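You operate a simulated robot arm through the tools that you are given. There is no shell and no other tool.

You are at the controls of a simulated robot arm. One attempt, no reset.

TASK
Scrap the dented blue-ringed disc and refill the white tray from the yellow drawer.
Fine: dented disc into the red tray; the red-ringed disc goes into the white tray; shut the drawer.

Only the result counts: the job must be done as asked and must still hold three seconds after the hand-in. Knocking over, shifting, dropping, spilling or breaking anything else fails it.

THE ROBOT
A 6-joint arm with a fingered hand, fixed in place. Base frame: the origin is on the floor under the middle of its stand, x ahead of it, y to its left, z up. Lengths are in mm, angles in rad, forces in N, time in s.
It reaches about 1346 mm from its shoulder. Its first joint turns from -2.601 to 2.601 rad. Payload 3.5 kg.
The TCP is the grasp point between the finger pads, 26 mm short of the fingertips. In the tool frame z runs along the fingers and y along their closing line. The gripper opens to 132 mm; its body begins 73 mm behind the TCP. The gripper is a hand of 4 fingers: y runs from the thumb to the fingers, the wrist lies at [0, 0, -234] in the tool frame, and closing takes about 1.5 s.
Orientation is that of the tool frame in the base frame, as a unit quaternion [x, y, z, w]. With the fingers straight down and closing along the base's y, the tool's x points along the base's -x, its y along +y and its z along -z.

THE INTERFACE
- The arm moves only by the tool send_rows. Its argument "series" is a list of rows, each a list of 3 entries, a list of its own where there are three numbers: the opening, from 0 (shut) to 1 (fully open), then the shift along the tool's x, y, z in mm, then the turn, a rotation vector about the tool's x, y, z in rad. In form: [[grip, [x, y, z], [wx, wy, wz]], ...]. A call has 1 to 20 rows; each row shifts and turns the commanded pose from where the row before left it, along the tool's axes as they then stand. Rows are played at 5 a second. More than 50 mm and 0.15 rad between two rows, or a gripper value outside its range, and nothing of the call is played. A pose out of reach is approached as far as the arm can. The call stops where the force on the tool passes 40 N (or 10 N more than at its start, if that is more) or the arm is blocked; 0.2 s more then pass. Each finger travels about 72 mm/s and halts on what it meets, pressing with about 27 N; the grip force reading is that of the motor and also rises with nothing between the fingers. The clock runs only during rows and for 0.2 s after the last one: add rows that do not move to give the fingers time. It gives the time, the measured TCP pose, the force on the tool (base axes), the opening and the grip force at its end, in the units of the frame above (readings bear some noise), with the torque about the TCP (base axes, N m) and any sound that the robot's microphone picked up.
- Cameras (640 x 400 px; columns grow to the right, rows downward): "scene" is fixed at [399.5, -501.5, 1591.4]; the picture's right is [0.55, -0.84, 0.00], its down [-0.73, -0.48, -0.48] and it looks along [0.40, 0.26, -0.88] (base axes); focal length 369 px, centre (320, 200). "wrist" rides on the gripper at [68, 2, -97] in the tool frame; the picture's right is [-0.03, 1.00, 0.00], its down [-0.82, -0.02, -0.58] and it looks along [-0.58, -0.01, 0.82] (tool axes); focal length 270 px, centre (320, 200). There is no depth. A picture from a camera that has moved, and an enlarged one, comes with that camera's place and axes in the base frame and with its lens.
- grab_frame(camera): a new picture of that camera. No time passes.
- move_column(by): slides the trunk up (or, below 0, down) by that many mm; the arm rides with it, the base frame stays. It gives what a move gives, with no picture.
- hand_shape(shape): the hand has 4 fingers and takes this shape, open, in about a second: jaw (thumb against the fingers, like two jaws); tri (thumb and two fingers); tip (a fingertip pinch); poke (one finger out to press); point (the index stretched); flat (the hand flat); cup (the hand cupped); fist (a fist). The gripper value then closes the fingers along that shape, each until it touches; the sizes above hold for jaw. It gives what a move gives, with no picture.
- zoom(camera, box): a new picture of the part [left, top, right, bottom] of that camera's present view, enlarged. No time passes.
- job_done(): hands the job in; it is judged then, once.

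Places have to be worked out from the pictures, the camera data and where the tool is seen. Open the gripper and draw the arm clear of the work before you hand the job in, unless the task says otherwise.

The tools are called after ">>>" by a JSON object that holds its "fn" and its "kwargs". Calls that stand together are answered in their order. send_rows: Moves the arm, as the interface text tells. Its arguments: {"type":"object","properties":{"series":{"type":"array","items":{"type":"array"}}},"required":["series"]} The other tools are called the same way: move_column (by) moves the trunk up or down; hand_shape (shape) gives the hand a shape; grab_frame (camera) takes a picture; zoom (camera, box) takes an enlarged picture of a part of a camera's view; job_done () hands the job in.

At the start:

```text
time: 0.0
tcp_pos: [698.8, -6.9, 1070.8]
ee_rot: [0.0, 1.0, 0.0, 0.001]
contact_force: [0.2, 0.5, -0.5]
torque: [0.0, 0.01, -0.03]
opening: 131.9
finger_force: 0.0
shape: jaw
trunk travel left (down, up): [-970.0, 0.0]
```

scene: 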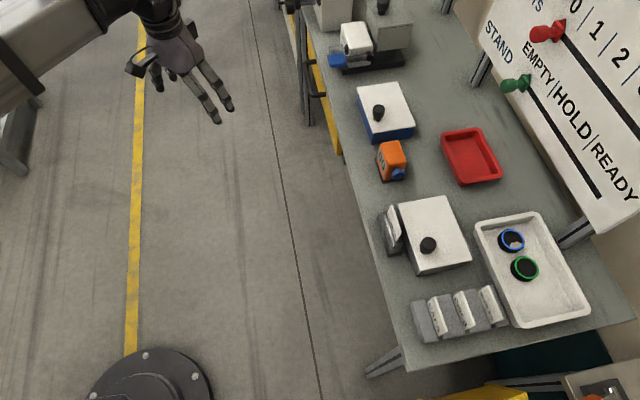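
wrist: 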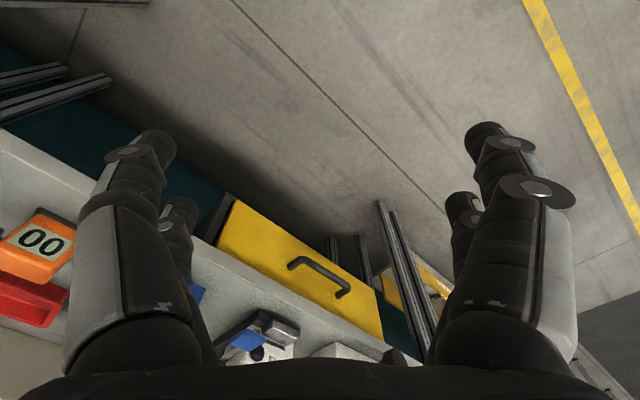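

I'll look closer at the bench: the white tray, discs, boxes and drawers, before moving anything.

>>> {"fn": "zoom", "kwargs": {"camera": "scene", "box": [360, 180, 640, 355]}}

>>> {"fn": "zoom", "kwargs": {"camera": "scene", "box": [260, 0, 520, 200]}}

>>> {"fn": "zoom", "kwargs": {"camera": "scene", "box": [360, 300, 640, 400]}}

>>> {"fn": "zoom", "kwargs": {"camera": "wrist", "box": [180, 180, 480, 380]}}

```text
2.29 times, centred on (500, 268) of scene
camera zoom: at [399.5, -501.5, 1591.4], right [0.55, -0.84, 0.0], down [-0.73, -0.48, -0.48], along [0.4, 0.26, -0.88], focal length 843 px, centre (-91, 46)
```

zoom: 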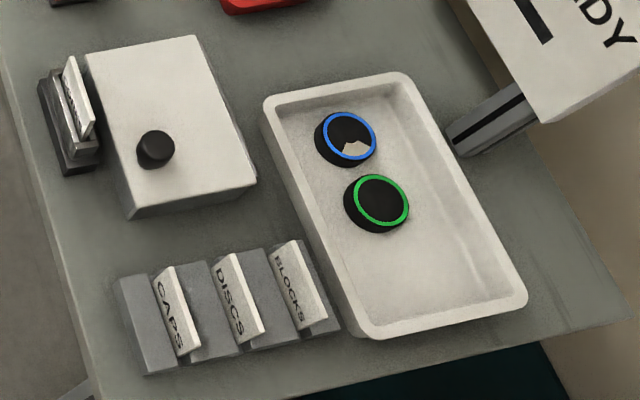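

```text
2.00 times, centred on (390, 100) of scene
camera zoom: at [399.5, -501.5, 1591.4], right [0.55, -0.84, 0.0], down [-0.73, -0.48, -0.48], along [0.4, 0.26, -0.88], focal length 738 px, centre (180, 400)
```

zoom: 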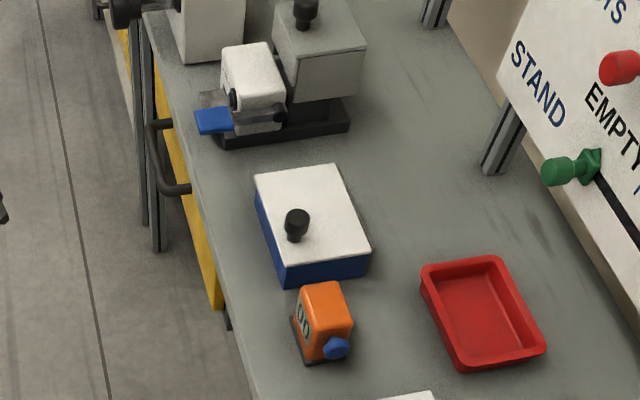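

```text
2.29 times, centred on (500, 350) of scene
camera zoom: at [399.5, -501.5, 1591.4], right [0.55, -0.84, 0.0], down [-0.73, -0.48, -0.48], along [0.4, 0.26, -0.88], focal length 843 px, centre (-91, -143)
```

zoom: 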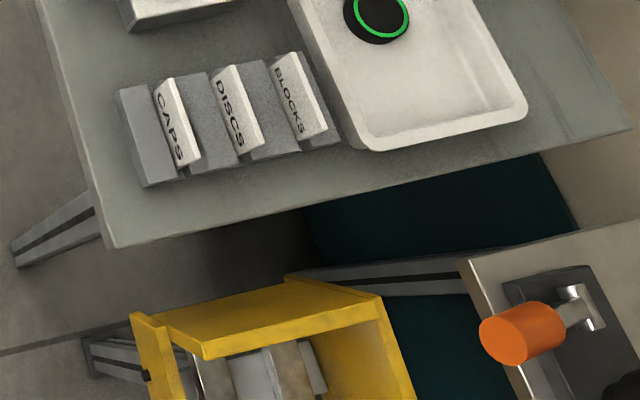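

```text
2.00 times, centred on (330, 280) of wrist
camera zoom: at [630.8, -6.3, 1167.2], right [0.03, 1.0, 0.0], down [0.82, -0.02, 0.58], along [0.58, -0.01, -0.82], focal length 541 px, centre (300, 40)
```

zoom: 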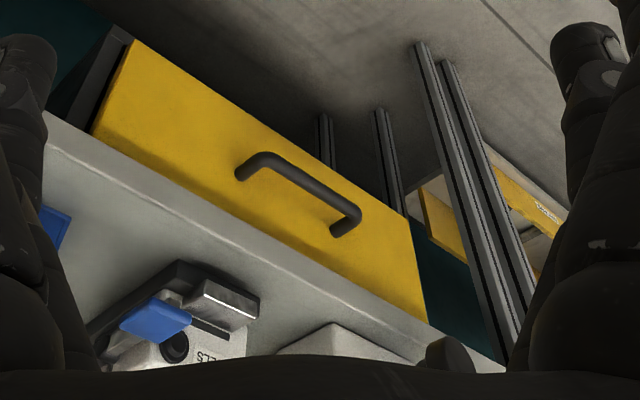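

The yellow drawer with a black handle is under the bench front, handle near (1050..1160, -70..30, ~790), and the bench runs diagonally. I'll turn the hand about its axis in place so that the wrist camera faces the bench squarely.

>>> {"fn": "send_rows", "kwargs": {"series": [[1, [0, 0, 0], [0, 0, 0.14]], [1, [0, 0, 0], [0, 0, 0.14]], [1, [0, 0, 0], [0, 0, 0.14]], [1, [0, 0, 0], [0, 0, 0.14]], [1, [0, 0, 0], [0, 0, 0.14]], [1, [0, 0, 0], [0, 0, 0.08]]]}}

>>> {"fn": "grab_frame", "kwargs": {"camera": "wrist"}}

>>> {"fn": "grab_frame", "kwargs": {"camera": "scene"}}

```text
time: 1.4
tcp_pos: [700.1, -7.2, 1070.8]
ee_rot: [0.382, 0.924, -0.001, -0.001]
contact_force: [-0.2, 0.2, 0.0]
torque: [0.0, 0.0, 0.02]
opening: 132.0
finger_force: 0.1
shape: jaw
trunk travel left (down, up): [-970.0, 0.0]
```

```text
taken
camera wrist: at [651.8, 41.4, 1167.2], right [0.72, 0.69, 0.0], down [0.56, -0.59, 0.58], along [0.4, -0.42, -0.82], focal length 270 px, centre (320, 200)
```

wrist: 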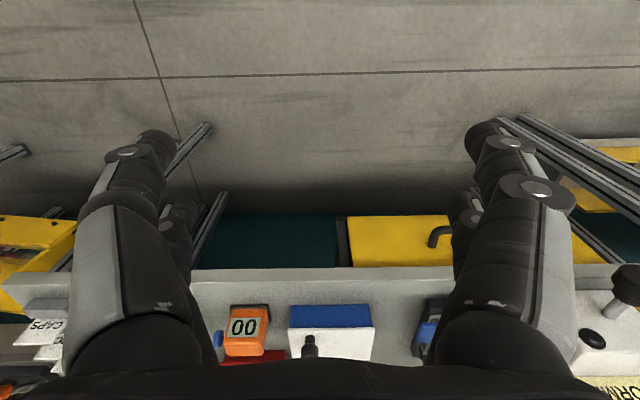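

```text
taken
```

scene: 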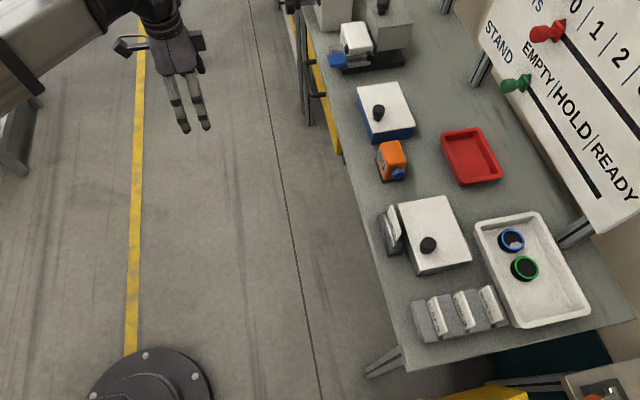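

The bench edge is square to this view (bench runs along (0.71,0.71)); triangulating puts the bench top at z≈880. I'll raise the hand and move it toward the bench to look down at the contents.

>>> {"fn": "send_rows", "kwargs": {"series": [[1, [0, 0, -40], [0, 0, 0]], [1, [0, 0, -40], [0, 0, 0]], [1, [0, 0, -40], [0, 0, 0]], [1, [0, 0, -40], [0, 0, 0]], [1, [-30, -30, -20], [0, 0, 0]], [1, [-30, -30, 0], [0, 0, 0]], [1, [-30, -30, 0], [0, 0, 0]], [1, [-30, -30, 0], [0, 0, 0]], [1, [-30, -30, 0], [0, 0, 0]]]}}

>>> {"fn": "grab_frame", "kwargs": {"camera": "wrist"}}

>>> {"fn": "grab_frame", "kwargs": {"camera": "scene"}}

```text
time: 3.4
tcp_pos: [701.5, -221.8, 1071.7]
ee_rot: [0.379, 0.925, 0.0, 0.0]
contact_force: [-0.5, -0.2, 0.3]
torque: [-0.01, 0.0, 0.0]
opening: 131.8
finger_force: 0.0
shape: jaw
out of reach, approached as far as the arm can: row 1, 2, 3, 4, 5
trunk travel left (down, up): [-970.0, 0.0]
```

```text
taken
camera wrist: at [653.5, -172.4, 1167.2], right [0.72, 0.69, 0.0], down [0.57, -0.59, 0.58], along [0.4, -0.42, -0.82], focal length 270 px, centre (320, 200)
```

wrist: 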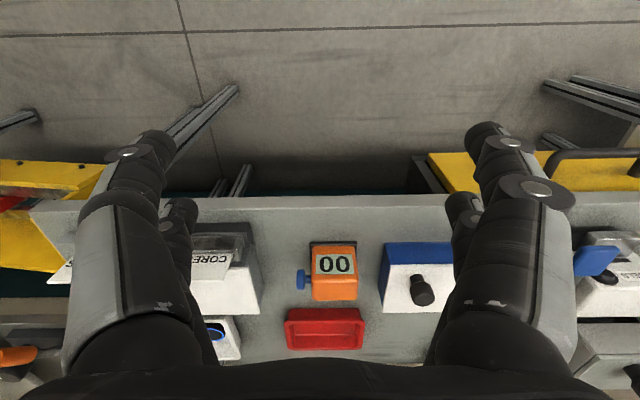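

```text
taken
```

scene: 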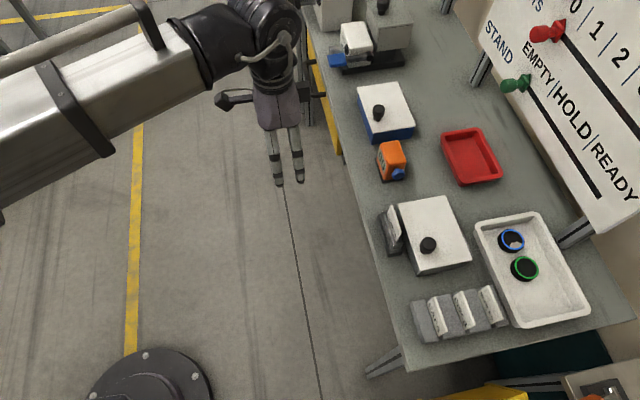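

The arm can't go higher here, but the view is useful. I'll zoom into both yellow containers to tell which is "the yellow drawer".

>>> {"fn": "zoom", "kwargs": {"camera": "wrist", "box": [0, 140, 160, 240]}}

>>> {"fn": "zoom", "kwargs": {"camera": "wrist", "box": [400, 120, 640, 270]}}

>>> {"fn": "zoom", "kwargs": {"camera": "wrist", "box": [170, 220, 450, 395]}}

>>> {"fn": "zoom", "kwargs": {"camera": "scene", "box": [180, 60, 340, 200]}}

```text
4.00 times, centred on (80, 190) of wrist
camera zoom: at [653.5, -172.4, 1167.2], right [0.72, 0.69, 0.0], down [0.57, -0.59, 0.58], along [0.4, -0.42, -0.82], focal length 1081 px, centre (1280, 240)
```

zoom: 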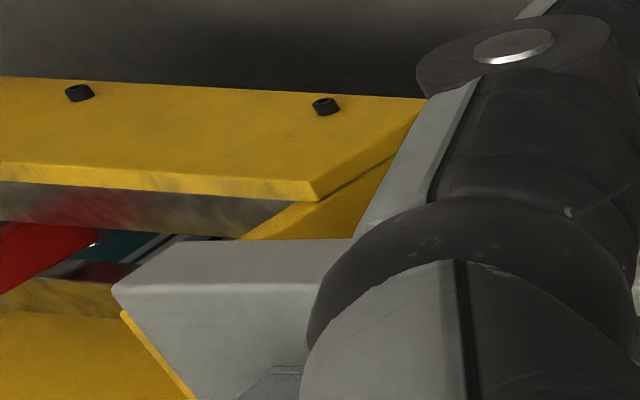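

```text
2.67 times, centred on (520, 195) of wrist
camera zoom: at [653.5, -172.4, 1167.2], right [0.72, 0.69, 0.0], down [0.57, -0.59, 0.58], along [0.4, -0.42, -0.82], focal length 721 px, centre (-213, 213)
```

zoom: 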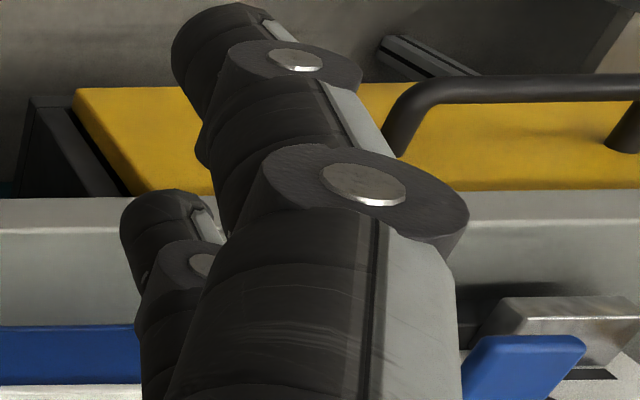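

```text
2.29 times, centred on (310, 308) of wrist
camera zoom: at [653.5, -172.4, 1167.2], right [0.72, 0.69, 0.0], down [0.57, -0.59, 0.58], along [0.4, -0.42, -0.82], focal length 618 px, centre (343, -46)
```

zoom: 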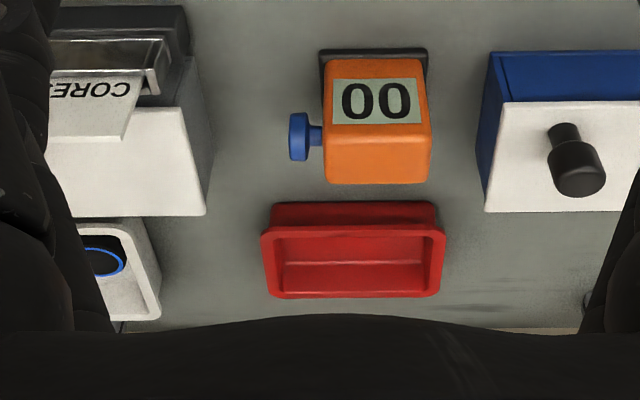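

```text
2.86 times, centred on (260, 130) of scene
camera zoom: at [399.5, -501.5, 1591.4], right [0.55, -0.84, 0.0], down [-0.73, -0.48, -0.48], along [0.4, 0.26, -0.88], focal length 1054 px, centre (491, 400)
```

zoom: 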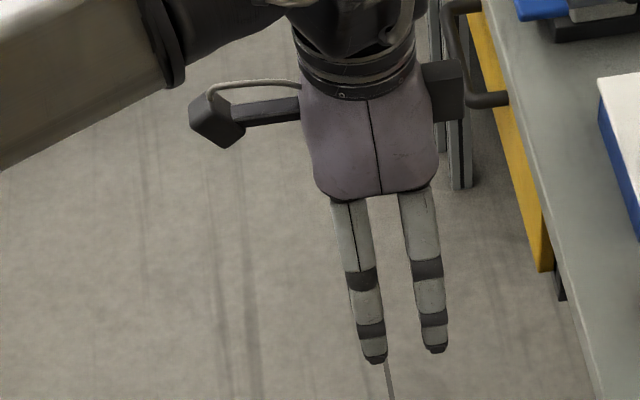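

The hand has two fingers on each side; the drawer with the handle is the one on the right. I'll move over toward the white tray at the same height for a close look at the discs.

>>> {"fn": "send_rows", "kwargs": {"series": [[1, [-25, -40, 0], [0, 0, 0]], [1, [-40, -40, 0], [0, 0, 0]], [1, [-40, -40, 0], [0, 0, 0]], [1, [-40, -40, 0], [0, 0, 0]], [1, [-40, -40, 0], [0, 0, 0]], [1, [-40, -40, 0], [0, 0, 0]], [1, [-40, 0, 0], [0, 0, 0]], [1, [0, 0, 0], [0, 0, 0]]]}}

>>> {"fn": "grab_frame", "kwargs": {"camera": "wrist"}}

>>> {"fn": "grab_frame", "kwargs": {"camera": "scene"}}

```text
refused: row 2 steps farther than a row can; nothing moved
```

```text
taken
camera wrist: at [653.5, -172.4, 1167.2], right [0.72, 0.69, 0.0], down [0.57, -0.59, 0.58], along [0.4, -0.42, -0.82], focal length 270 px, centre (320, 200)
```

wrist: 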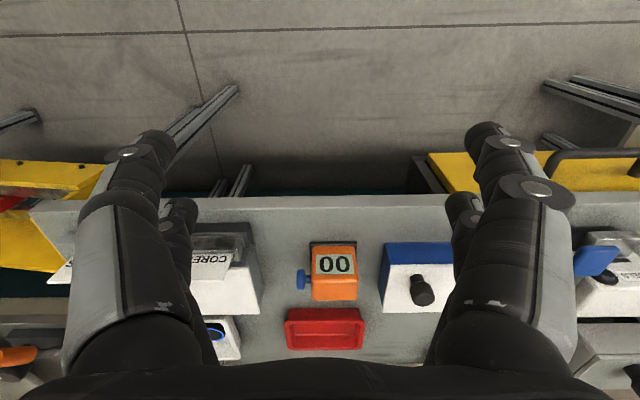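

```text
taken
```

scene: 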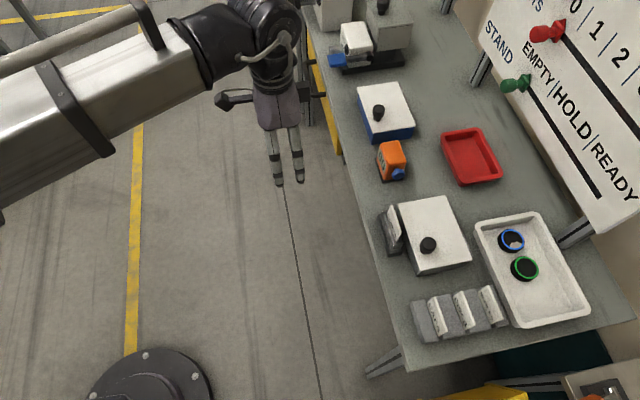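

The step was too long (diagonal norm above 50 mm), so nothing moved; I repeat with shorter diagonal steps.

>>> {"fn": "send_rows", "kwargs": {"series": [[1, [-30, -30, 0], [0, 0, 0]], [1, [-34, -30, 0], [0, 0, 0]], [1, [-34, -30, 0], [0, 0, 0]], [1, [-34, -30, 0], [0, 0, 0]], [1, [-34, -30, 0], [0, 0, 0]], [1, [-34, -30, 0], [0, 0, 0]], [1, [-34, -30, 0], [0, 0, 0]], [1, [-34, -29, 0], [0, 0, 0]], [1, [0, 0, 0], [0, 0, 0]]]}}

>>> {"fn": "grab_frame", "kwargs": {"camera": "wrist"}}

>>> {"fn": "grab_frame", "kwargs": {"camera": "scene"}}

```text
time: 5.4
tcp_pos: [723.9, -578.0, 1070.0]
ee_rot: [0.38, 0.925, 0.0, 0.001]
contact_force: [-0.1, 0.7, -0.5]
torque: [-0.01, 0.05, -0.02]
opening: 131.9
finger_force: 0.0
shape: jaw
trunk travel left (down, up): [-970.0, 0.0]
```

```text
taken
camera wrist: at [675.3, -529.8, 1167.4], right [0.72, 0.69, 0.0], down [0.57, -0.59, 0.58], along [0.4, -0.42, -0.82], focal length 270 px, centre (320, 200)
```

wrist: 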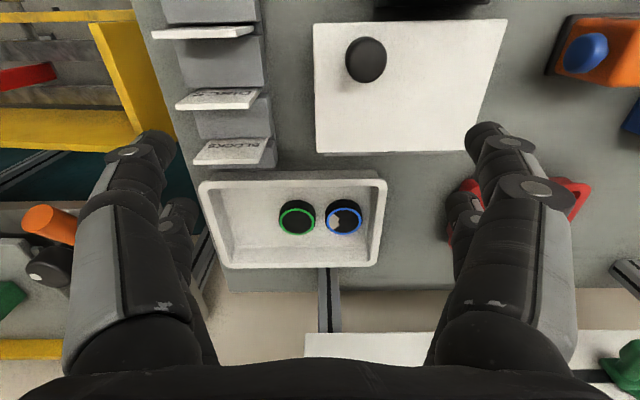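

```text
taken
```

scene: 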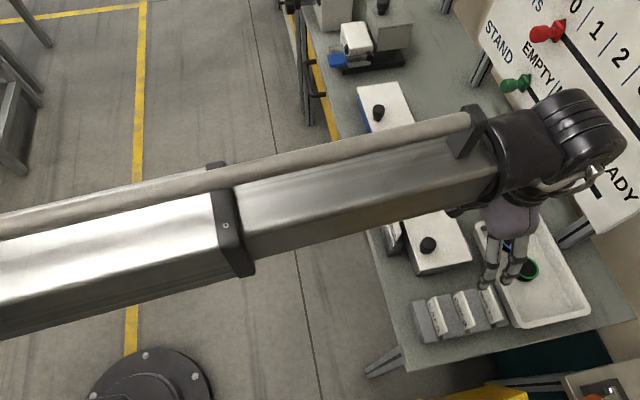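

Good view of the white tray and both discs. I zoom in to measure disc size, position and the dent.

>>> {"fn": "zoom", "kwargs": {"camera": "wrist", "box": [190, 160, 400, 280]}}

>>> {"fn": "zoom", "kwargs": {"camera": "scene", "box": [440, 180, 600, 330]}}

```text
3.05 times, centred on (295, 220) of wrist
camera zoom: at [675.3, -529.8, 1167.4], right [0.72, 0.69, 0.0], down [0.57, -0.59, 0.58], along [0.4, -0.42, -0.82], focal length 824 px, centre (396, 139)
```

zoom: 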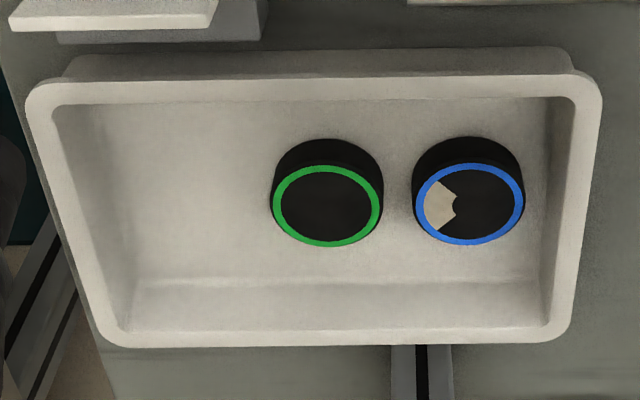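

```text
2.67 times, centred on (520, 255) of scene
camera zoom: at [399.5, -501.5, 1591.4], right [0.55, -0.84, 0.0], down [-0.73, -0.48, -0.48], along [0.4, 0.26, -0.88], focal length 984 px, centre (-213, 53)
```

zoom: 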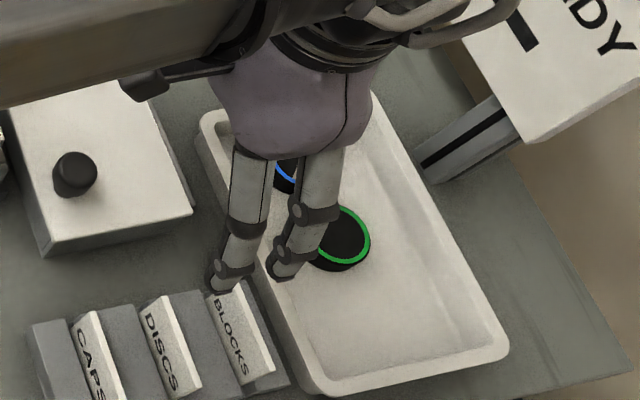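

Both discs are ~45 mm across, ~18 mm high, with only a narrow gap between them along the bench, so I'll close the fingers across the bench depth. I rotate the hand 90° in place and look again.

>>> {"fn": "send_rows", "kwargs": {"series": [[1, [0, 0, 0], [0, 0, -0.143]], [1, [0, 0, 0], [0, 0, -0.143]], [1, [0, 0, 0], [0, 0, -0.143]], [1, [0, 0, 0], [0, 0, -0.143]], [1, [0, 0, 0], [0, 0, -0.143]], [1, [0, 0, 0], [0, 0, -0.143]], [1, [0, 0, 0], [0, 0, -0.143]], [1, [0, 0, 0], [0, 0, -0.143]], [1, [0, 0, 0], [0, 0, -0.143]], [1, [0, 0, 0], [0, 0, -0.143]], [1, [0, 0, 0], [0, 0, -0.143]], [1, [0, 0, 0], [0, 0, 0]]]}}

>>> {"fn": "grab_frame", "kwargs": {"camera": "wrist"}}

>>> {"fn": "grab_frame", "kwargs": {"camera": "scene"}}

```text
time: 8.0
tcp_pos: [726.5, -574.3, 1071.0]
ee_rot: [-0.359, 0.933, -0.001, -0.001]
contact_force: [0.2, 0.6, -0.9]
torque: [0.03, -0.03, -0.02]
opening: 131.9
finger_force: 0.2
shape: jaw
out of reach, approached as far as the arm can: row 11
trunk travel left (down, up): [-970.0, 0.0]
```

```text
taken
camera wrist: at [673.6, -620.9, 1167.4], right [-0.65, 0.76, 0.0], down [0.62, 0.53, 0.58], along [0.44, 0.37, -0.82], focal length 270 px, centre (320, 200)
```

wrist: 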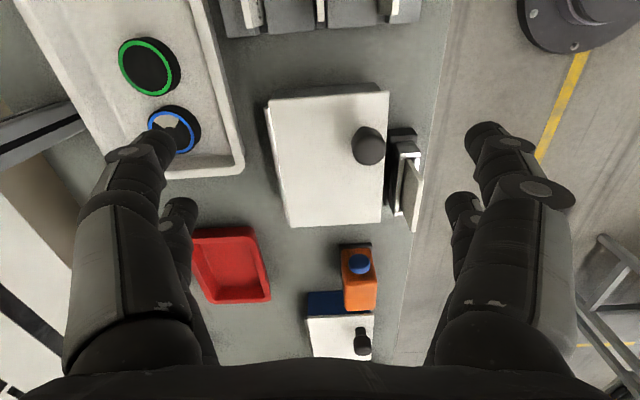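

```text
taken
```

scene: 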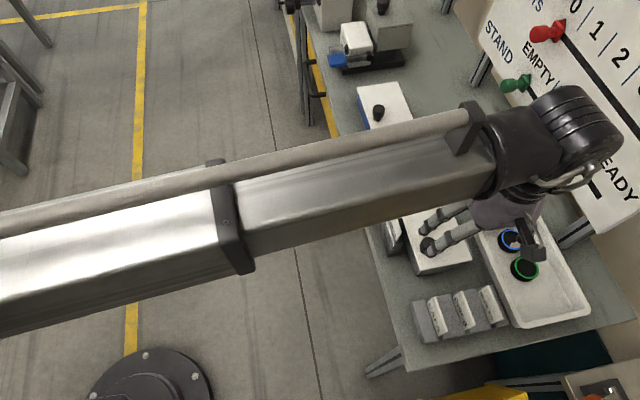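

The wrist joint stops about 3° short of square, which is fine. Now I move over the tray's near end so the camera looks straight at the discs between the fingers.

>>> {"fn": "send_rows", "kwargs": {"series": [[1, [17.4, -39.7, 0], [0, 0, 0]], [1, [17.4, -39.7, 0], [0, 0, 0]], [1, [17.4, -39.7, 0], [0, 0, 0]], [1, [17.4, -39.7, 0], [0, 0, 0]], [1, [0, 0, 0], [0, 0, 0]]]}}

>>> {"fn": "grab_frame", "kwargs": {"camera": "wrist"}}

>>> {"fn": "zoom", "kwargs": {"camera": "wrist", "box": [200, 130, 440, 280]}}

```text
time: 9.2
tcp_pos: [818.3, -701.0, 1071.8]
ee_rot: [-0.344, 0.939, -0.003, -0.004]
contact_force: [0.5, -0.1, -0.7]
torque: [-0.02, 0.03, -0.05]
opening: 132.0
finger_force: 0.1
shape: jaw
out of reach, approached as far as the arm can: row 1, 2, 3, 4
trunk travel left (down, up): [-970.0, 0.0]
```

```text
taken
camera wrist: at [764.2, -743.2, 1168.2], right [-0.63, 0.78, 0.0], down [0.64, 0.52, 0.57], along [0.45, 0.35, -0.82], focal length 270 px, centre (320, 200)
```

wrist: 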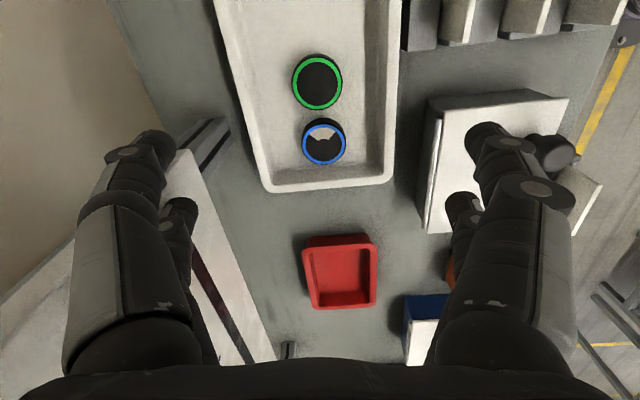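

```text
2.67 times, centred on (320, 205) of wrist
camera zoom: at [764.2, -743.2, 1168.2], right [-0.63, 0.78, 0.0], down [0.64, 0.52, 0.57], along [0.45, 0.35, -0.82], focal length 721 px, centre (320, 187)
```

zoom: 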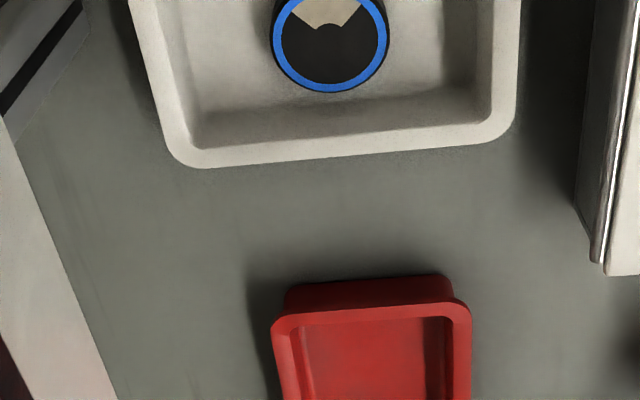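

The blue-ringed dented disc comes out at about (bench s≈129, n≈1076) with its top near z≈898. I'll move above it and bring the fingers to about 74 mm to fit inside the tray.

>>> {"fn": "send_rows", "kwargs": {"series": [[0.8, [-23, 0, 0], [0, 0, 0]], [0.6, [-23, 1.5, 0], [0, 0, -0.04]], [0.56, [0, 0, 0], [0, 0, 0]], [0.56, [0, 0, 0], [0, 0, 0]], [0.56, [0, 0, 0], [0, 0, 0]]]}}

>>> {"fn": "grab_frame", "kwargs": {"camera": "wrist"}}

>>> {"fn": "zoom", "kwargs": {"camera": "scene", "box": [440, 130, 620, 330]}}

```text
time: 10.4
tcp_pos: [857.6, -660.2, 1071.5]
ee_rot: [-0.368, 0.93, -0.002, -0.003]
contact_force: [-0.8, -0.7, 0.7]
torque: [-0.02, 0.03, 0.0]
opening: 74.7
finger_force: 0.0
shape: jaw
out of reach, approached as far as the arm can: row 2
trunk travel left (down, up): [-970.0, 0.0]
```

```text
taken
camera wrist: at [805.8, -707.1, 1167.7], right [-0.67, 0.75, 0.0], down [0.61, 0.55, 0.57], along [0.43, 0.38, -0.82], focal length 270 px, centre (320, 200)
```

wrist: 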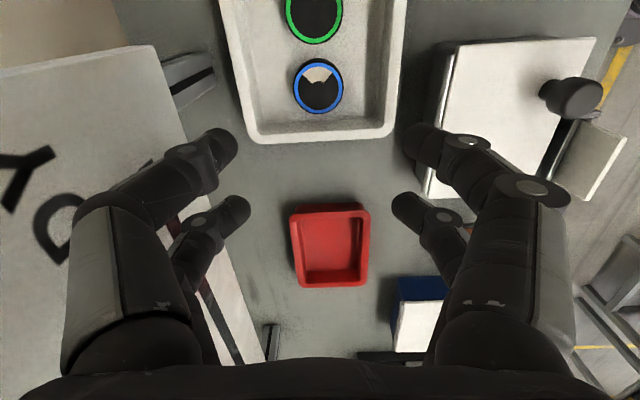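

```text
2.00 times, centred on (530, 230) of scene
camera zoom: at [399.5, -501.5, 1591.4], right [0.55, -0.84, 0.0], down [-0.73, -0.48, -0.48], along [0.4, 0.26, -0.88], focal length 738 px, centre (-100, 140)
```

zoom: 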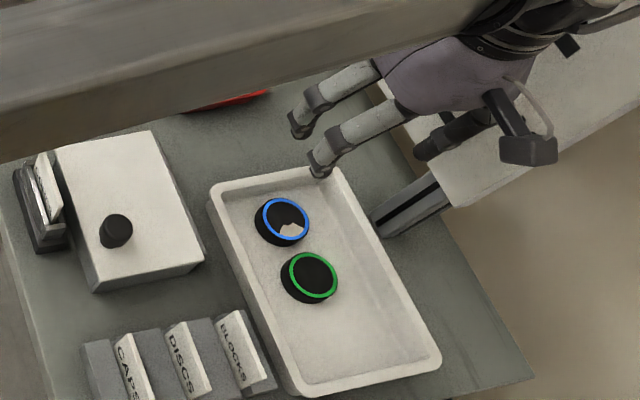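

Disc confirmed at about (851, -670). I centre the hand over it with the fingers at ~58 mm, descend to z≈950 and check alignment before entering the tray.

>>> {"fn": "send_rows", "kwargs": {"series": [[0.5, [12, -4.1, 0], [0, 0, 0]], [0.44, [0, 0, 30], [0, 0, 0]], [0.44, [0, 0, 30], [0, 0, 0]], [0.44, [0, 0, 30], [0, 0, 0]], [0.44, [0, 0, 30], [0, 0, 0]], [0.44, [0, 0, 0], [0, 0, 0]]]}}

>>> {"fn": "grab_frame", "kwargs": {"camera": "wrist"}}

>>> {"fn": "zoom", "kwargs": {"camera": "scene", "box": [440, 150, 620, 330]}}

```text
time: 11.8
tcp_pos: [867.1, -653.1, 1070.9]
ee_rot: [-0.374, 0.927, 0.0, -0.003]
contact_force: [0.4, 0.5, -0.3]
torque: [0.0, -0.05, 0.01]
opening: 58.7
finger_force: 0.1
shape: jaw
out of reach, approached as far as the arm can: row 1, 2, 3, 4, 5
trunk travel left (down, up): [-970.0, 0.0]
```

```text
taken
camera wrist: at [816.3, -699.3, 1167.5], right [-0.67, 0.74, 0.0], down [0.6, 0.55, 0.57], along [0.42, 0.39, -0.82], focal length 270 px, centre (320, 200)
```

wrist: 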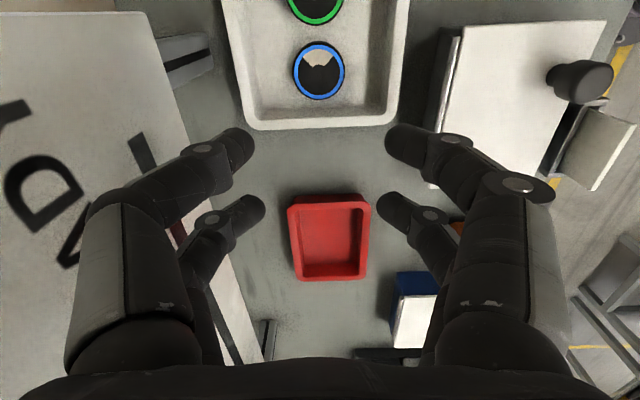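

```text
2.22 times, centred on (530, 240) of scene
camera zoom: at [399.5, -501.5, 1591.4], right [0.55, -0.84, 0.0], down [-0.73, -0.48, -0.48], along [0.4, 0.26, -0.88], focal length 820 px, centre (-147, 111)
```

zoom: 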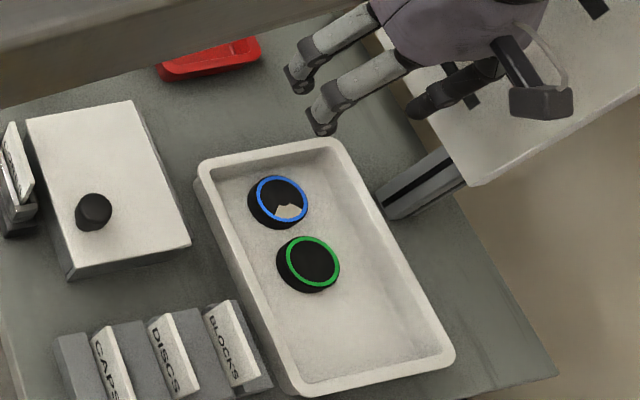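

The wrist joint is against its limit at this yaw, so the IK gets stuck. I'll back away from the board and turn the hand the other way round (180°), so the same closing line is reached from the other side.

>>> {"fn": "send_rows", "kwargs": {"series": [[0.44, [0, 20, 0], [0, 0, 0.14]], [0.44, [0, 20, 0], [0, 0, 0.14]], [0.44, [0, 20, 0], [0, 0, 0.14]], [0.44, [0, 20, 0], [0, 0, 0.14]], [0.44, [0, 20, 0], [0, 0, 0.14]], [0.44, [0, 0, 0], [0, 0, 0.14]], [0.44, [0, 0, 0], [0, 0, 0.14]], [0.44, [0, 0, 0], [0, 0, 0.14]], [0.44, [0, 0, 0], [0, 0, 0.14]], [0.44, [0, 0, 0], [0, 0, 0.14]], [0.44, [0, 0, 0], [0, 0, 0.14]], [0.44, [0, 0, 0], [0, 0, 0]]]}}

```text
time: 14.4
tcp_pos: [820.7, -564.7, 1071.7]
ee_rot: [0.375, 0.927, -0.001, -0.001]
contact_force: [-0.1, -0.5, 0.7]
torque: [0.01, 0.03, -0.01]
opening: 58.6
finger_force: 0.0
shape: jaw
trunk travel left (down, up): [-970.0, 0.0]
```

Back at the bench-square orientation without trouble; I continue the turn another 91° in the same direction.

>>> {"fn": "send_rows", "kwargs": {"series": [[0.44, [0, 0, 0], [0, 0, 0.1325]], [0.44, [0, 0, 0], [0, 0, 0.1325]], [0.44, [0, 0, 0], [0, 0, 0.1325]], [0.44, [0, 0, 0], [0, 0, 0.1325]], [0.44, [0, 0, 0], [0, 0, 0.1325]], [0.44, [0, 0, 0], [0, 0, 0.1325]], [0.44, [0, 0, 0], [0, 0, 0.1325]], [0.44, [0, 0, 0], [0, 0, 0.1325]], [0.44, [0, 0, 0], [0, 0, 0.1325]], [0.44, [0, 0, 0], [0, 0, 0.1325]], [0.44, [0, 0, 0], [0, 0, 0.1325]], [0.44, [0, 0, 0], [0, 0, 0.1325]], [0.44, [0, 0, 0], [0, 0, 0]]]}}

>>> {"fn": "grab_frame", "kwargs": {"camera": "wrist"}}

>>> {"fn": "grab_frame", "kwargs": {"camera": "scene"}}

```text
time: 17.2
tcp_pos: [821.2, -566.9, 1071.2]
ee_rot: [0.924, 0.382, -0.002, 0.001]
contact_force: [0.0, -0.4, 0.3]
torque: [-0.01, -0.03, 0.04]
opening: 58.5
finger_force: 0.0
shape: jaw
trunk travel left (down, up): [-970.0, 0.0]
```

```text
taken
camera wrist: at [869.7, -519.4, 1167.0], right [0.69, -0.73, 0.0], down [-0.59, -0.56, 0.58], along [-0.42, -0.4, -0.81], focal length 270 px, centre (320, 200)
```

wrist: 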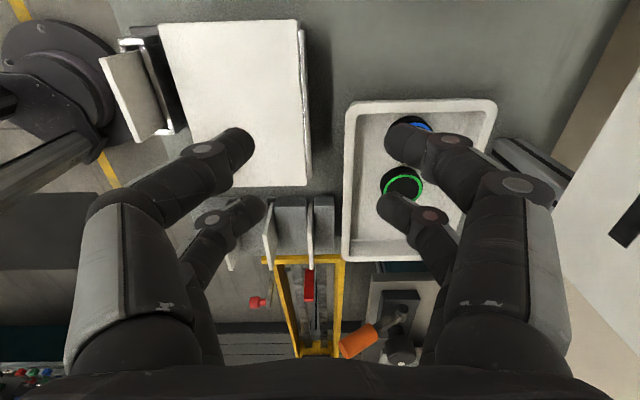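

```text
taken
```

scene: 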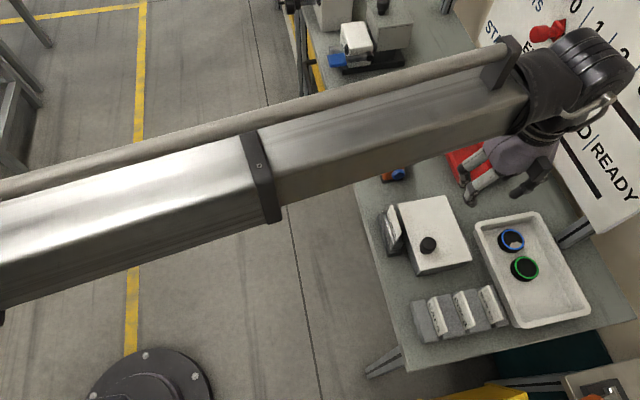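

This orientation is free of limits (tool x along the bench, tool y into the bench). Now move over the blue disc at (s 127.5, n 1077) and descend to z≈950.

>>> {"fn": "send_rows", "kwargs": {"series": [[0.44, [-17.4, 31.8, 0], [0, 0, 0]], [0.44, [-17.4, 31.8, 0], [0, 0, 0]], [0.44, [-17.5, 31.9, 0], [0, 0, 0]], [0.44, [0, 0, 30], [0, 0, 0]], [0.44, [0, 0, 30], [0, 0, 0]], [0.44, [0, 0, 30], [0, 0, 0]], [0.44, [0, 0, 30], [0, 0, 0]], [0.44, [0, 0, 0], [0, 0, 0]]]}}

>>> {"fn": "grab_frame", "kwargs": {"camera": "wrist"}}

>>> {"fn": "grab_frame", "kwargs": {"camera": "scene"}}

```text
time: 19.0
tcp_pos: [850.7, -671.2, 1069.9]
ee_rot: [0.923, 0.384, -0.001, 0.001]
contact_force: [0.7, 0.1, 0.2]
torque: [0.0, 0.01, 0.02]
opening: 58.7
finger_force: 0.0
shape: jaw
out of reach, approached as far as the arm can: row 4, 5, 6, 7
trunk travel left (down, up): [-970.0, 0.0]
```

```text
taken
camera wrist: at [899.6, -624.1, 1167.0], right [0.69, -0.72, 0.0], down [-0.59, -0.56, 0.58], along [-0.42, -0.4, -0.81], focal length 270 px, centre (320, 200)
```

wrist: 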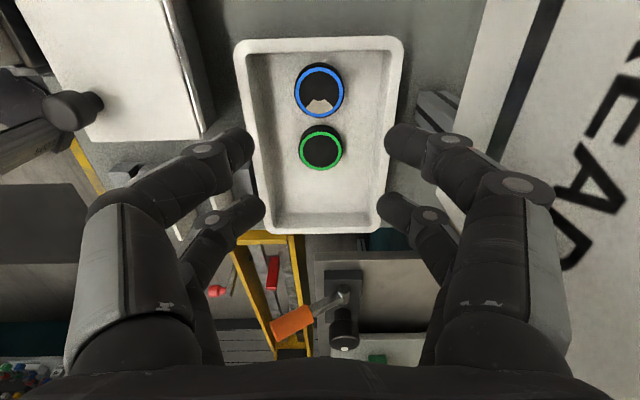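

```text
taken
```

scene: 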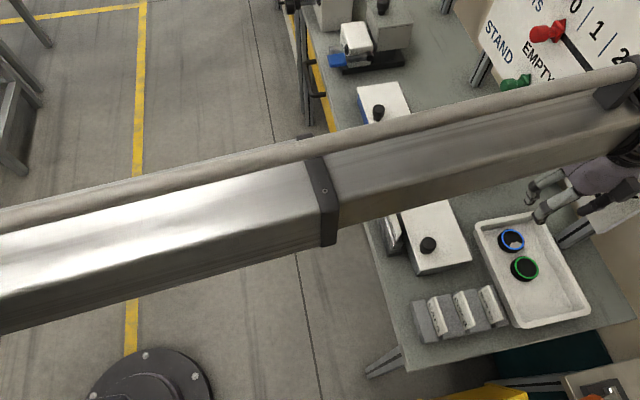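

The arm itself only moves level — height is the trunk's job. Alignment looks right (disc at s≈129, n≈1076, hand at 127, 1076), so I nudge 1.5 mm and lower the trunk 110 mm.

>>> {"fn": "send_rows", "kwargs": {"series": [[0.44, [1.5, 0.5, 0], [0, 0, 0]], [0.44, [0, 0, 0], [0, 0, 0]]]}}

>>> {"fn": "move_column", "kwargs": {"by": -110}}

>>> {"fn": "grab_frame", "kwargs": {"camera": "wrist"}}

>>> {"fn": "grab_frame", "kwargs": {"camera": "scene"}}

```text
time: 19.6
tcp_pos: [852.2, -669.6, 1070.4]
ee_rot: [0.923, 0.384, -0.002, 0.0]
contact_force: [-0.3, 0.0, -0.4]
torque: [0.0, -0.01, -0.01]
opening: 58.3
finger_force: 0.1
shape: jaw
trunk travel left (down, up): [-970.0, 0.0]
```

```text
time: 21.0
tcp_pos: [851.8, -669.8, 960.8]
ee_rot: [0.924, 0.383, -0.001, 0.001]
contact_force: [-0.2, 0.5, 0.3]
torque: [0.0, -0.02, 0.0]
opening: 58.8
finger_force: 0.1
shape: jaw
trunk travel left (down, up): [-860.0, 110.0]
```

```text
taken
camera wrist: at [900.8, -623.5, 1057.2], right [0.69, -0.72, 0.0], down [-0.59, -0.56, 0.58], along [-0.42, -0.4, -0.81], focal length 270 px, centre (320, 200)
```

wrist: 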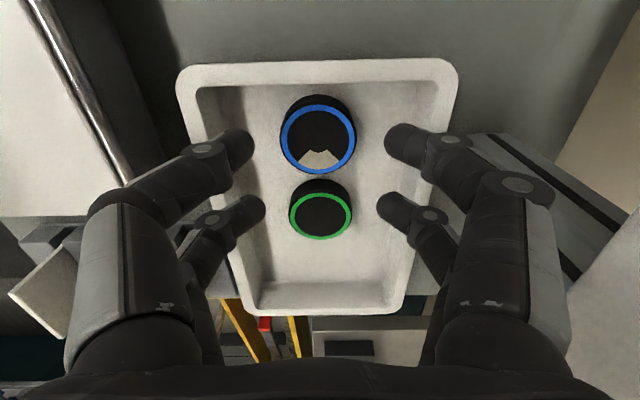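

```text
taken
```

scene: 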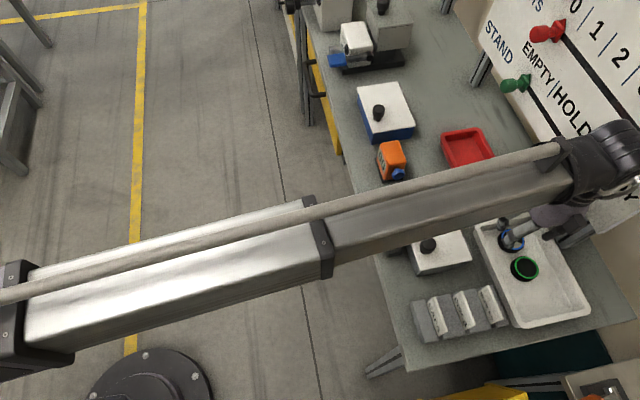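

The disc sits between the finger pairs. I zoom in to refine its position and height relative to the fingertips.

>>> {"fn": "zoom", "kwargs": {"camera": "wrist", "box": [180, 60, 460, 260]}}

>>> {"fn": "zoom", "kwargs": {"camera": "scene", "box": [460, 190, 600, 290]}}

```text
2.00 times, centred on (320, 160) of wrist
camera zoom: at [900.8, -623.5, 1057.2], right [0.69, -0.72, 0.0], down [-0.59, -0.56, 0.58], along [-0.42, -0.4, -0.81], focal length 541 px, centre (320, 280)
```

zoom: 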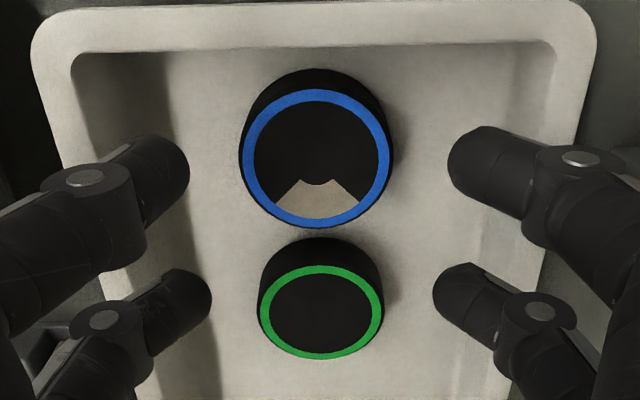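

```text
4.00 times, centred on (530, 240) of scene
camera zoom: at [399.5, -501.5, 1591.4], right [0.55, -0.84, 0.0], down [-0.73, -0.48, -0.48], along [0.4, 0.26, -0.88], focal length 1475 px, centre (-520, 40)
```

zoom: 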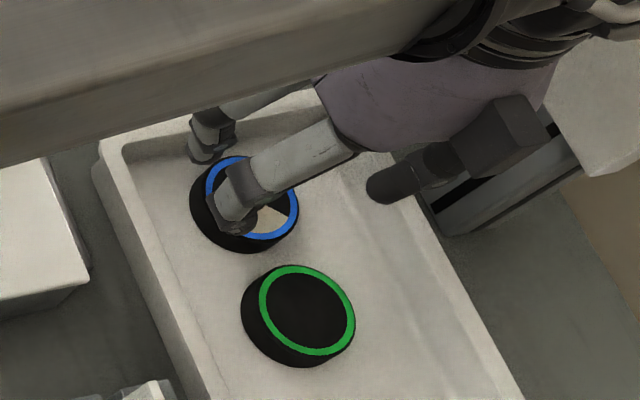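

Fingertips curl inward as they close; the disc is ~45 mm with its top near z≈900–905. I lower another 28 mm and check again.

>>> {"fn": "move_column", "kwargs": {"by": -28}}

>>> {"fn": "zoom", "kwargs": {"camera": "wrist", "box": [180, 60, 460, 260]}}

>>> {"fn": "zoom", "kwargs": {"camera": "scene", "box": [460, 190, 600, 290]}}

```text
time: 21.8
tcp_pos: [851.9, -670.4, 932.6]
ee_rot: [0.924, 0.383, -0.002, 0.001]
contact_force: [-0.1, -0.1, 0.2]
torque: [0.0, -0.01, 0.01]
opening: 58.5
finger_force: 0.1
shape: jaw
trunk travel left (down, up): [-832.0, 138.0]
```

```text
2.00 times, centred on (320, 160) of wrist
camera zoom: at [900.8, -623.5, 1029.1], right [0.69, -0.72, 0.0], down [-0.59, -0.56, 0.58], along [-0.42, -0.4, -0.81], focal length 541 px, centre (320, 280)
```

zoom: 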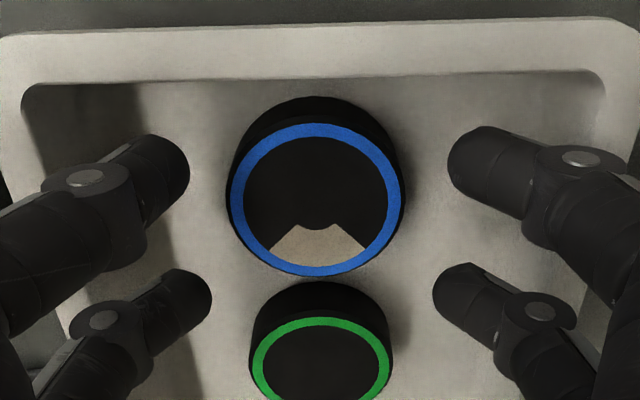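

```text
4.00 times, centred on (530, 240) of scene
camera zoom: at [399.5, -501.5, 1591.4], right [0.55, -0.84, 0.0], down [-0.73, -0.48, -0.48], along [0.4, 0.26, -0.88], focal length 1475 px, centre (-520, 40)
```

zoom: 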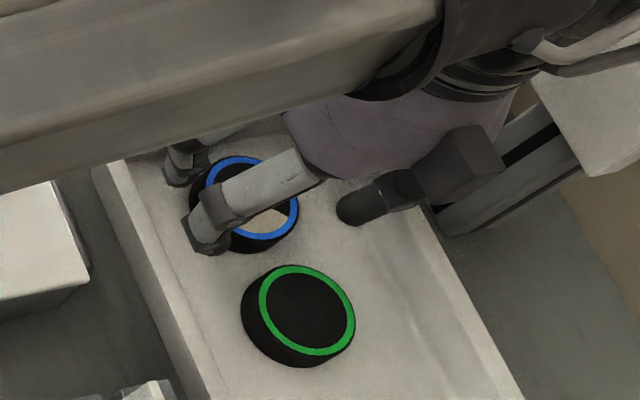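

Disc is centred between the finger pairs within 2 mm. I lower further in small steps watching the force.

>>> {"fn": "move_column", "kwargs": {"by": -14}}

>>> {"fn": "zoom", "kwargs": {"camera": "wrist", "box": [180, 60, 460, 260]}}

>>> {"fn": "zoom", "kwargs": {"camera": "scene", "box": [460, 190, 600, 290]}}

```text
time: 22.4
tcp_pos: [851.0, -670.3, 919.5]
ee_rot: [0.923, 0.384, -0.002, 0.0]
contact_force: [0.7, -0.2, -0.1]
torque: [-0.02, -0.02, 0.02]
opening: 58.5
finger_force: 0.0
shape: jaw
trunk travel left (down, up): [-818.0, 152.0]
```

```text
2.00 times, centred on (320, 160) of wrist
camera zoom: at [900.8, -623.5, 1015.1], right [0.69, -0.72, 0.0], down [-0.59, -0.56, 0.58], along [-0.42, -0.4, -0.81], focal length 541 px, centre (320, 280)
```

zoom: 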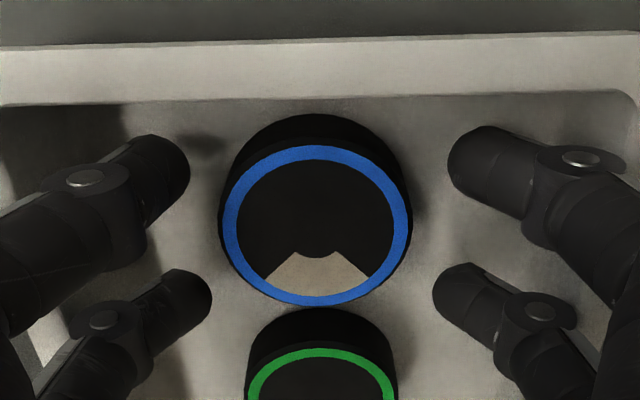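

```text
4.00 times, centred on (530, 240) of scene
camera zoom: at [399.5, -501.5, 1591.4], right [0.55, -0.84, 0.0], down [-0.73, -0.48, -0.48], along [0.4, 0.26, -0.88], focal length 1475 px, centre (-520, 40)
```

zoom: 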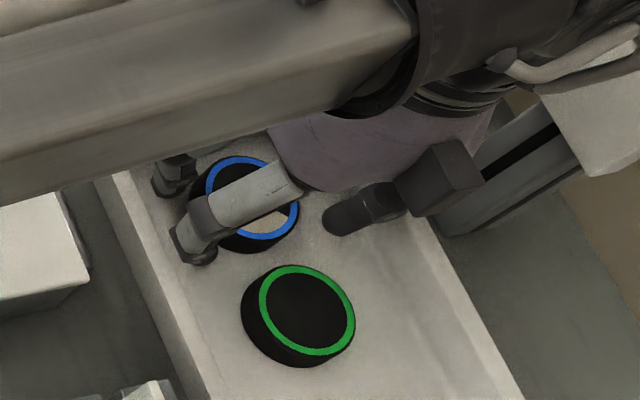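

Top of the disc now measures z≈898 (floor ≈880); the fingers straddle the disc with space on all sides. I lower 8 mm more, then check for contact.

>>> {"fn": "move_column", "kwargs": {"by": -8}}

>>> {"fn": "zoom", "kwargs": {"camera": "wrist", "box": [180, 60, 460, 260]}}

```text
time: 22.9
tcp_pos: [852.2, -671.2, 911.3]
ee_rot: [0.924, 0.384, -0.002, 0.001]
contact_force: [0.4, -0.5, 0.6]
torque: [-0.02, -0.05, 0.04]
opening: 58.5
finger_force: 0.0
shape: jaw
trunk travel left (down, up): [-810.0, 160.0]
```

```text
2.00 times, centred on (320, 160) of wrist
camera zoom: at [900.7, -623.4, 1007.2], right [0.69, -0.72, 0.0], down [-0.59, -0.56, 0.58], along [-0.42, -0.4, -0.81], focal length 541 px, centre (320, 280)
```

zoom: 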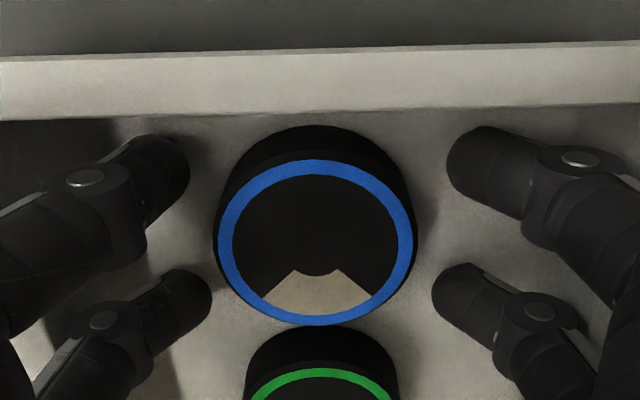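

No contact yet and good clearance. One more 3 mm step, then close the fingers slowly.

>>> {"fn": "move_column", "kwargs": {"by": -3}}

>>> {"fn": "send_rows", "kwargs": {"series": [[0.4, [0, 0, 0], [0, 0, 0]], [0.36, [0, 0, 0], [0, 0, 0]], [0.34, [0, 0, 0], [0, 0, 0]], [0.34, [0, 0, 0], [0, 0, 0]]]}}

>>> {"fn": "zoom", "kwargs": {"camera": "wrist", "box": [180, 60, 460, 260]}}

```text
time: 23.5
tcp_pos: [849.5, -668.7, 910.9]
ee_rot: [0.923, 0.384, 0.0, 0.002]
contact_force: [0.8, -1.0, 21.4]
torque: [-0.17, -0.1, 0.01]
opening: 58.9
finger_force: 0.1
shape: jaw
trunk travel left (down, up): [-807.0, 163.0]
```

```text
time: 24.5
tcp_pos: [851.4, -669.9, 910.1]
ee_rot: [0.923, 0.384, 0.0, 0.001]
contact_force: [0.1, -0.2, 17.8]
torque: [0.05, -0.02, -0.03]
opening: 42.5
finger_force: 0.1
shape: jaw
trunk travel left (down, up): [-807.0, 163.0]
```

```text
2.00 times, centred on (320, 160) of wrist
camera zoom: at [899.8, -622.6, 1005.9], right [0.69, -0.72, 0.0], down [-0.59, -0.56, 0.58], along [-0.42, -0.4, -0.81], focal length 541 px, centre (320, 280)
```

zoom: 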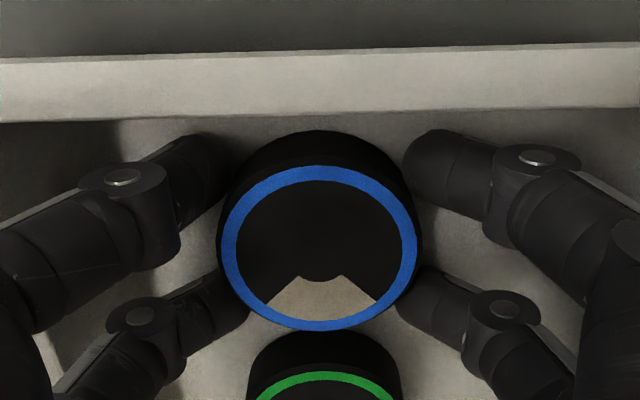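

The fingertips touched the tray floor at TCP z≈910 (17 N press). I raise 3 mm to unload, then close on the disc.

>>> {"fn": "move_column", "kwargs": {"by": 3.5}}

>>> {"fn": "send_rows", "kwargs": {"series": [[0.3, [0, 0, 0], [0, 0, 0]], [0.26, [0, 0, 0], [0, 0, 0]], [0.22, [0, 0, 0], [0, 0, 0]], [0.18, [0, 0, 0], [0, 0, 0]], [0.14, [0, 0, 0], [0, 0, 0]], [0.14, [0, 0, 0], [0, 0, 0]]]}}

>>> {"fn": "zoom", "kwargs": {"camera": "wrist", "box": [180, 60, 460, 260]}}

```text
time: 25.0
tcp_pos: [851.6, -671.0, 910.8]
ee_rot: [0.923, 0.384, -0.002, 0.001]
contact_force: [1.2, -0.8, 0.5]
torque: [-0.02, -0.04, -0.02]
opening: 44.3
finger_force: 0.2
shape: jaw
trunk travel left (down, up): [-810.0, 160.0]
```

```text
time: 26.4
tcp_pos: [850.9, -670.3, 910.4]
ee_rot: [0.924, 0.383, -0.002, 0.001]
contact_force: [0.0, -0.1, -0.8]
torque: [-0.02, -0.01, 0.01]
opening: 27.6
finger_force: 27.3
shape: jaw
trunk travel left (down, up): [-810.0, 160.0]
```

```text
2.00 times, centred on (320, 160) of wrist
camera zoom: at [900.9, -623.6, 1007.5], right [0.69, -0.72, 0.0], down [-0.59, -0.56, 0.58], along [-0.42, -0.4, -0.81], focal length 541 px, centre (320, 280)
```

zoom: 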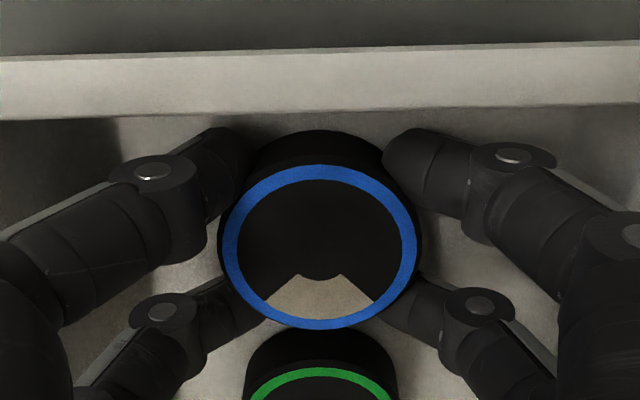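

The fingers stopped on the disc at 27.6 mm with 27 N. I lift 15 mm and check that the disc comes along alone.

>>> {"fn": "move_column", "kwargs": {"by": 15}}

>>> {"fn": "zoom", "kwargs": {"camera": "wrist", "box": [180, 60, 460, 260]}}

>>> {"fn": "zoom", "kwargs": {"camera": "scene", "box": [460, 190, 600, 290]}}

```text
time: 27.0
tcp_pos: [852.5, -670.3, 926.2]
ee_rot: [0.924, 0.383, -0.001, 0.0]
contact_force: [-0.3, 0.3, -0.6]
torque: [-0.03, 0.0, -0.01]
opening: 27.4
finger_force: 27.0
shape: jaw
trunk travel left (down, up): [-825.0, 145.0]
```

```text
2.00 times, centred on (320, 160) of wrist
camera zoom: at [900.9, -623.6, 1022.4], right [0.69, -0.72, 0.0], down [-0.59, -0.56, 0.58], along [-0.42, -0.4, -0.81], focal length 541 px, centre (320, 280)
```

zoom: 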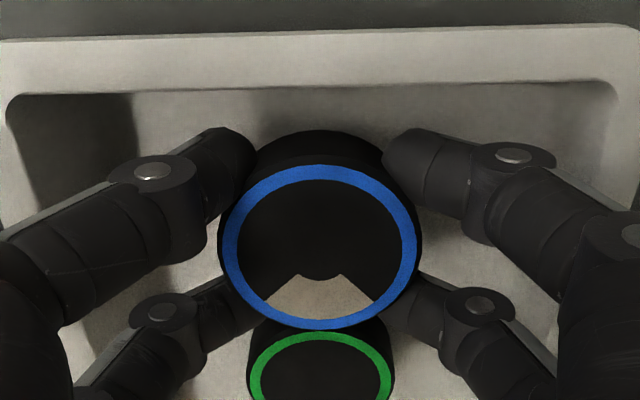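

```text
4.00 times, centred on (530, 240) of scene
camera zoom: at [399.5, -501.5, 1591.4], right [0.55, -0.84, 0.0], down [-0.73, -0.48, -0.48], along [0.4, 0.26, -0.88], focal length 1475 px, centre (-520, 40)
```

zoom: 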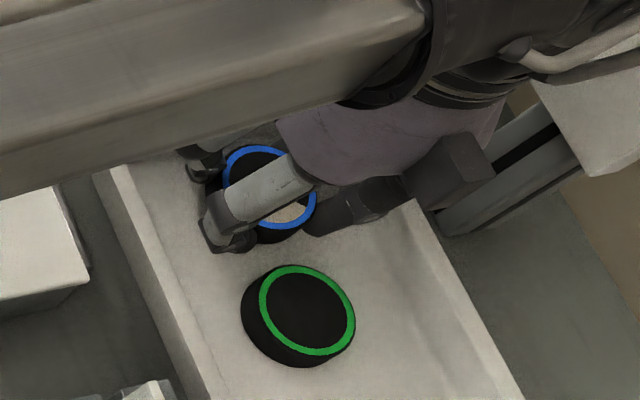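

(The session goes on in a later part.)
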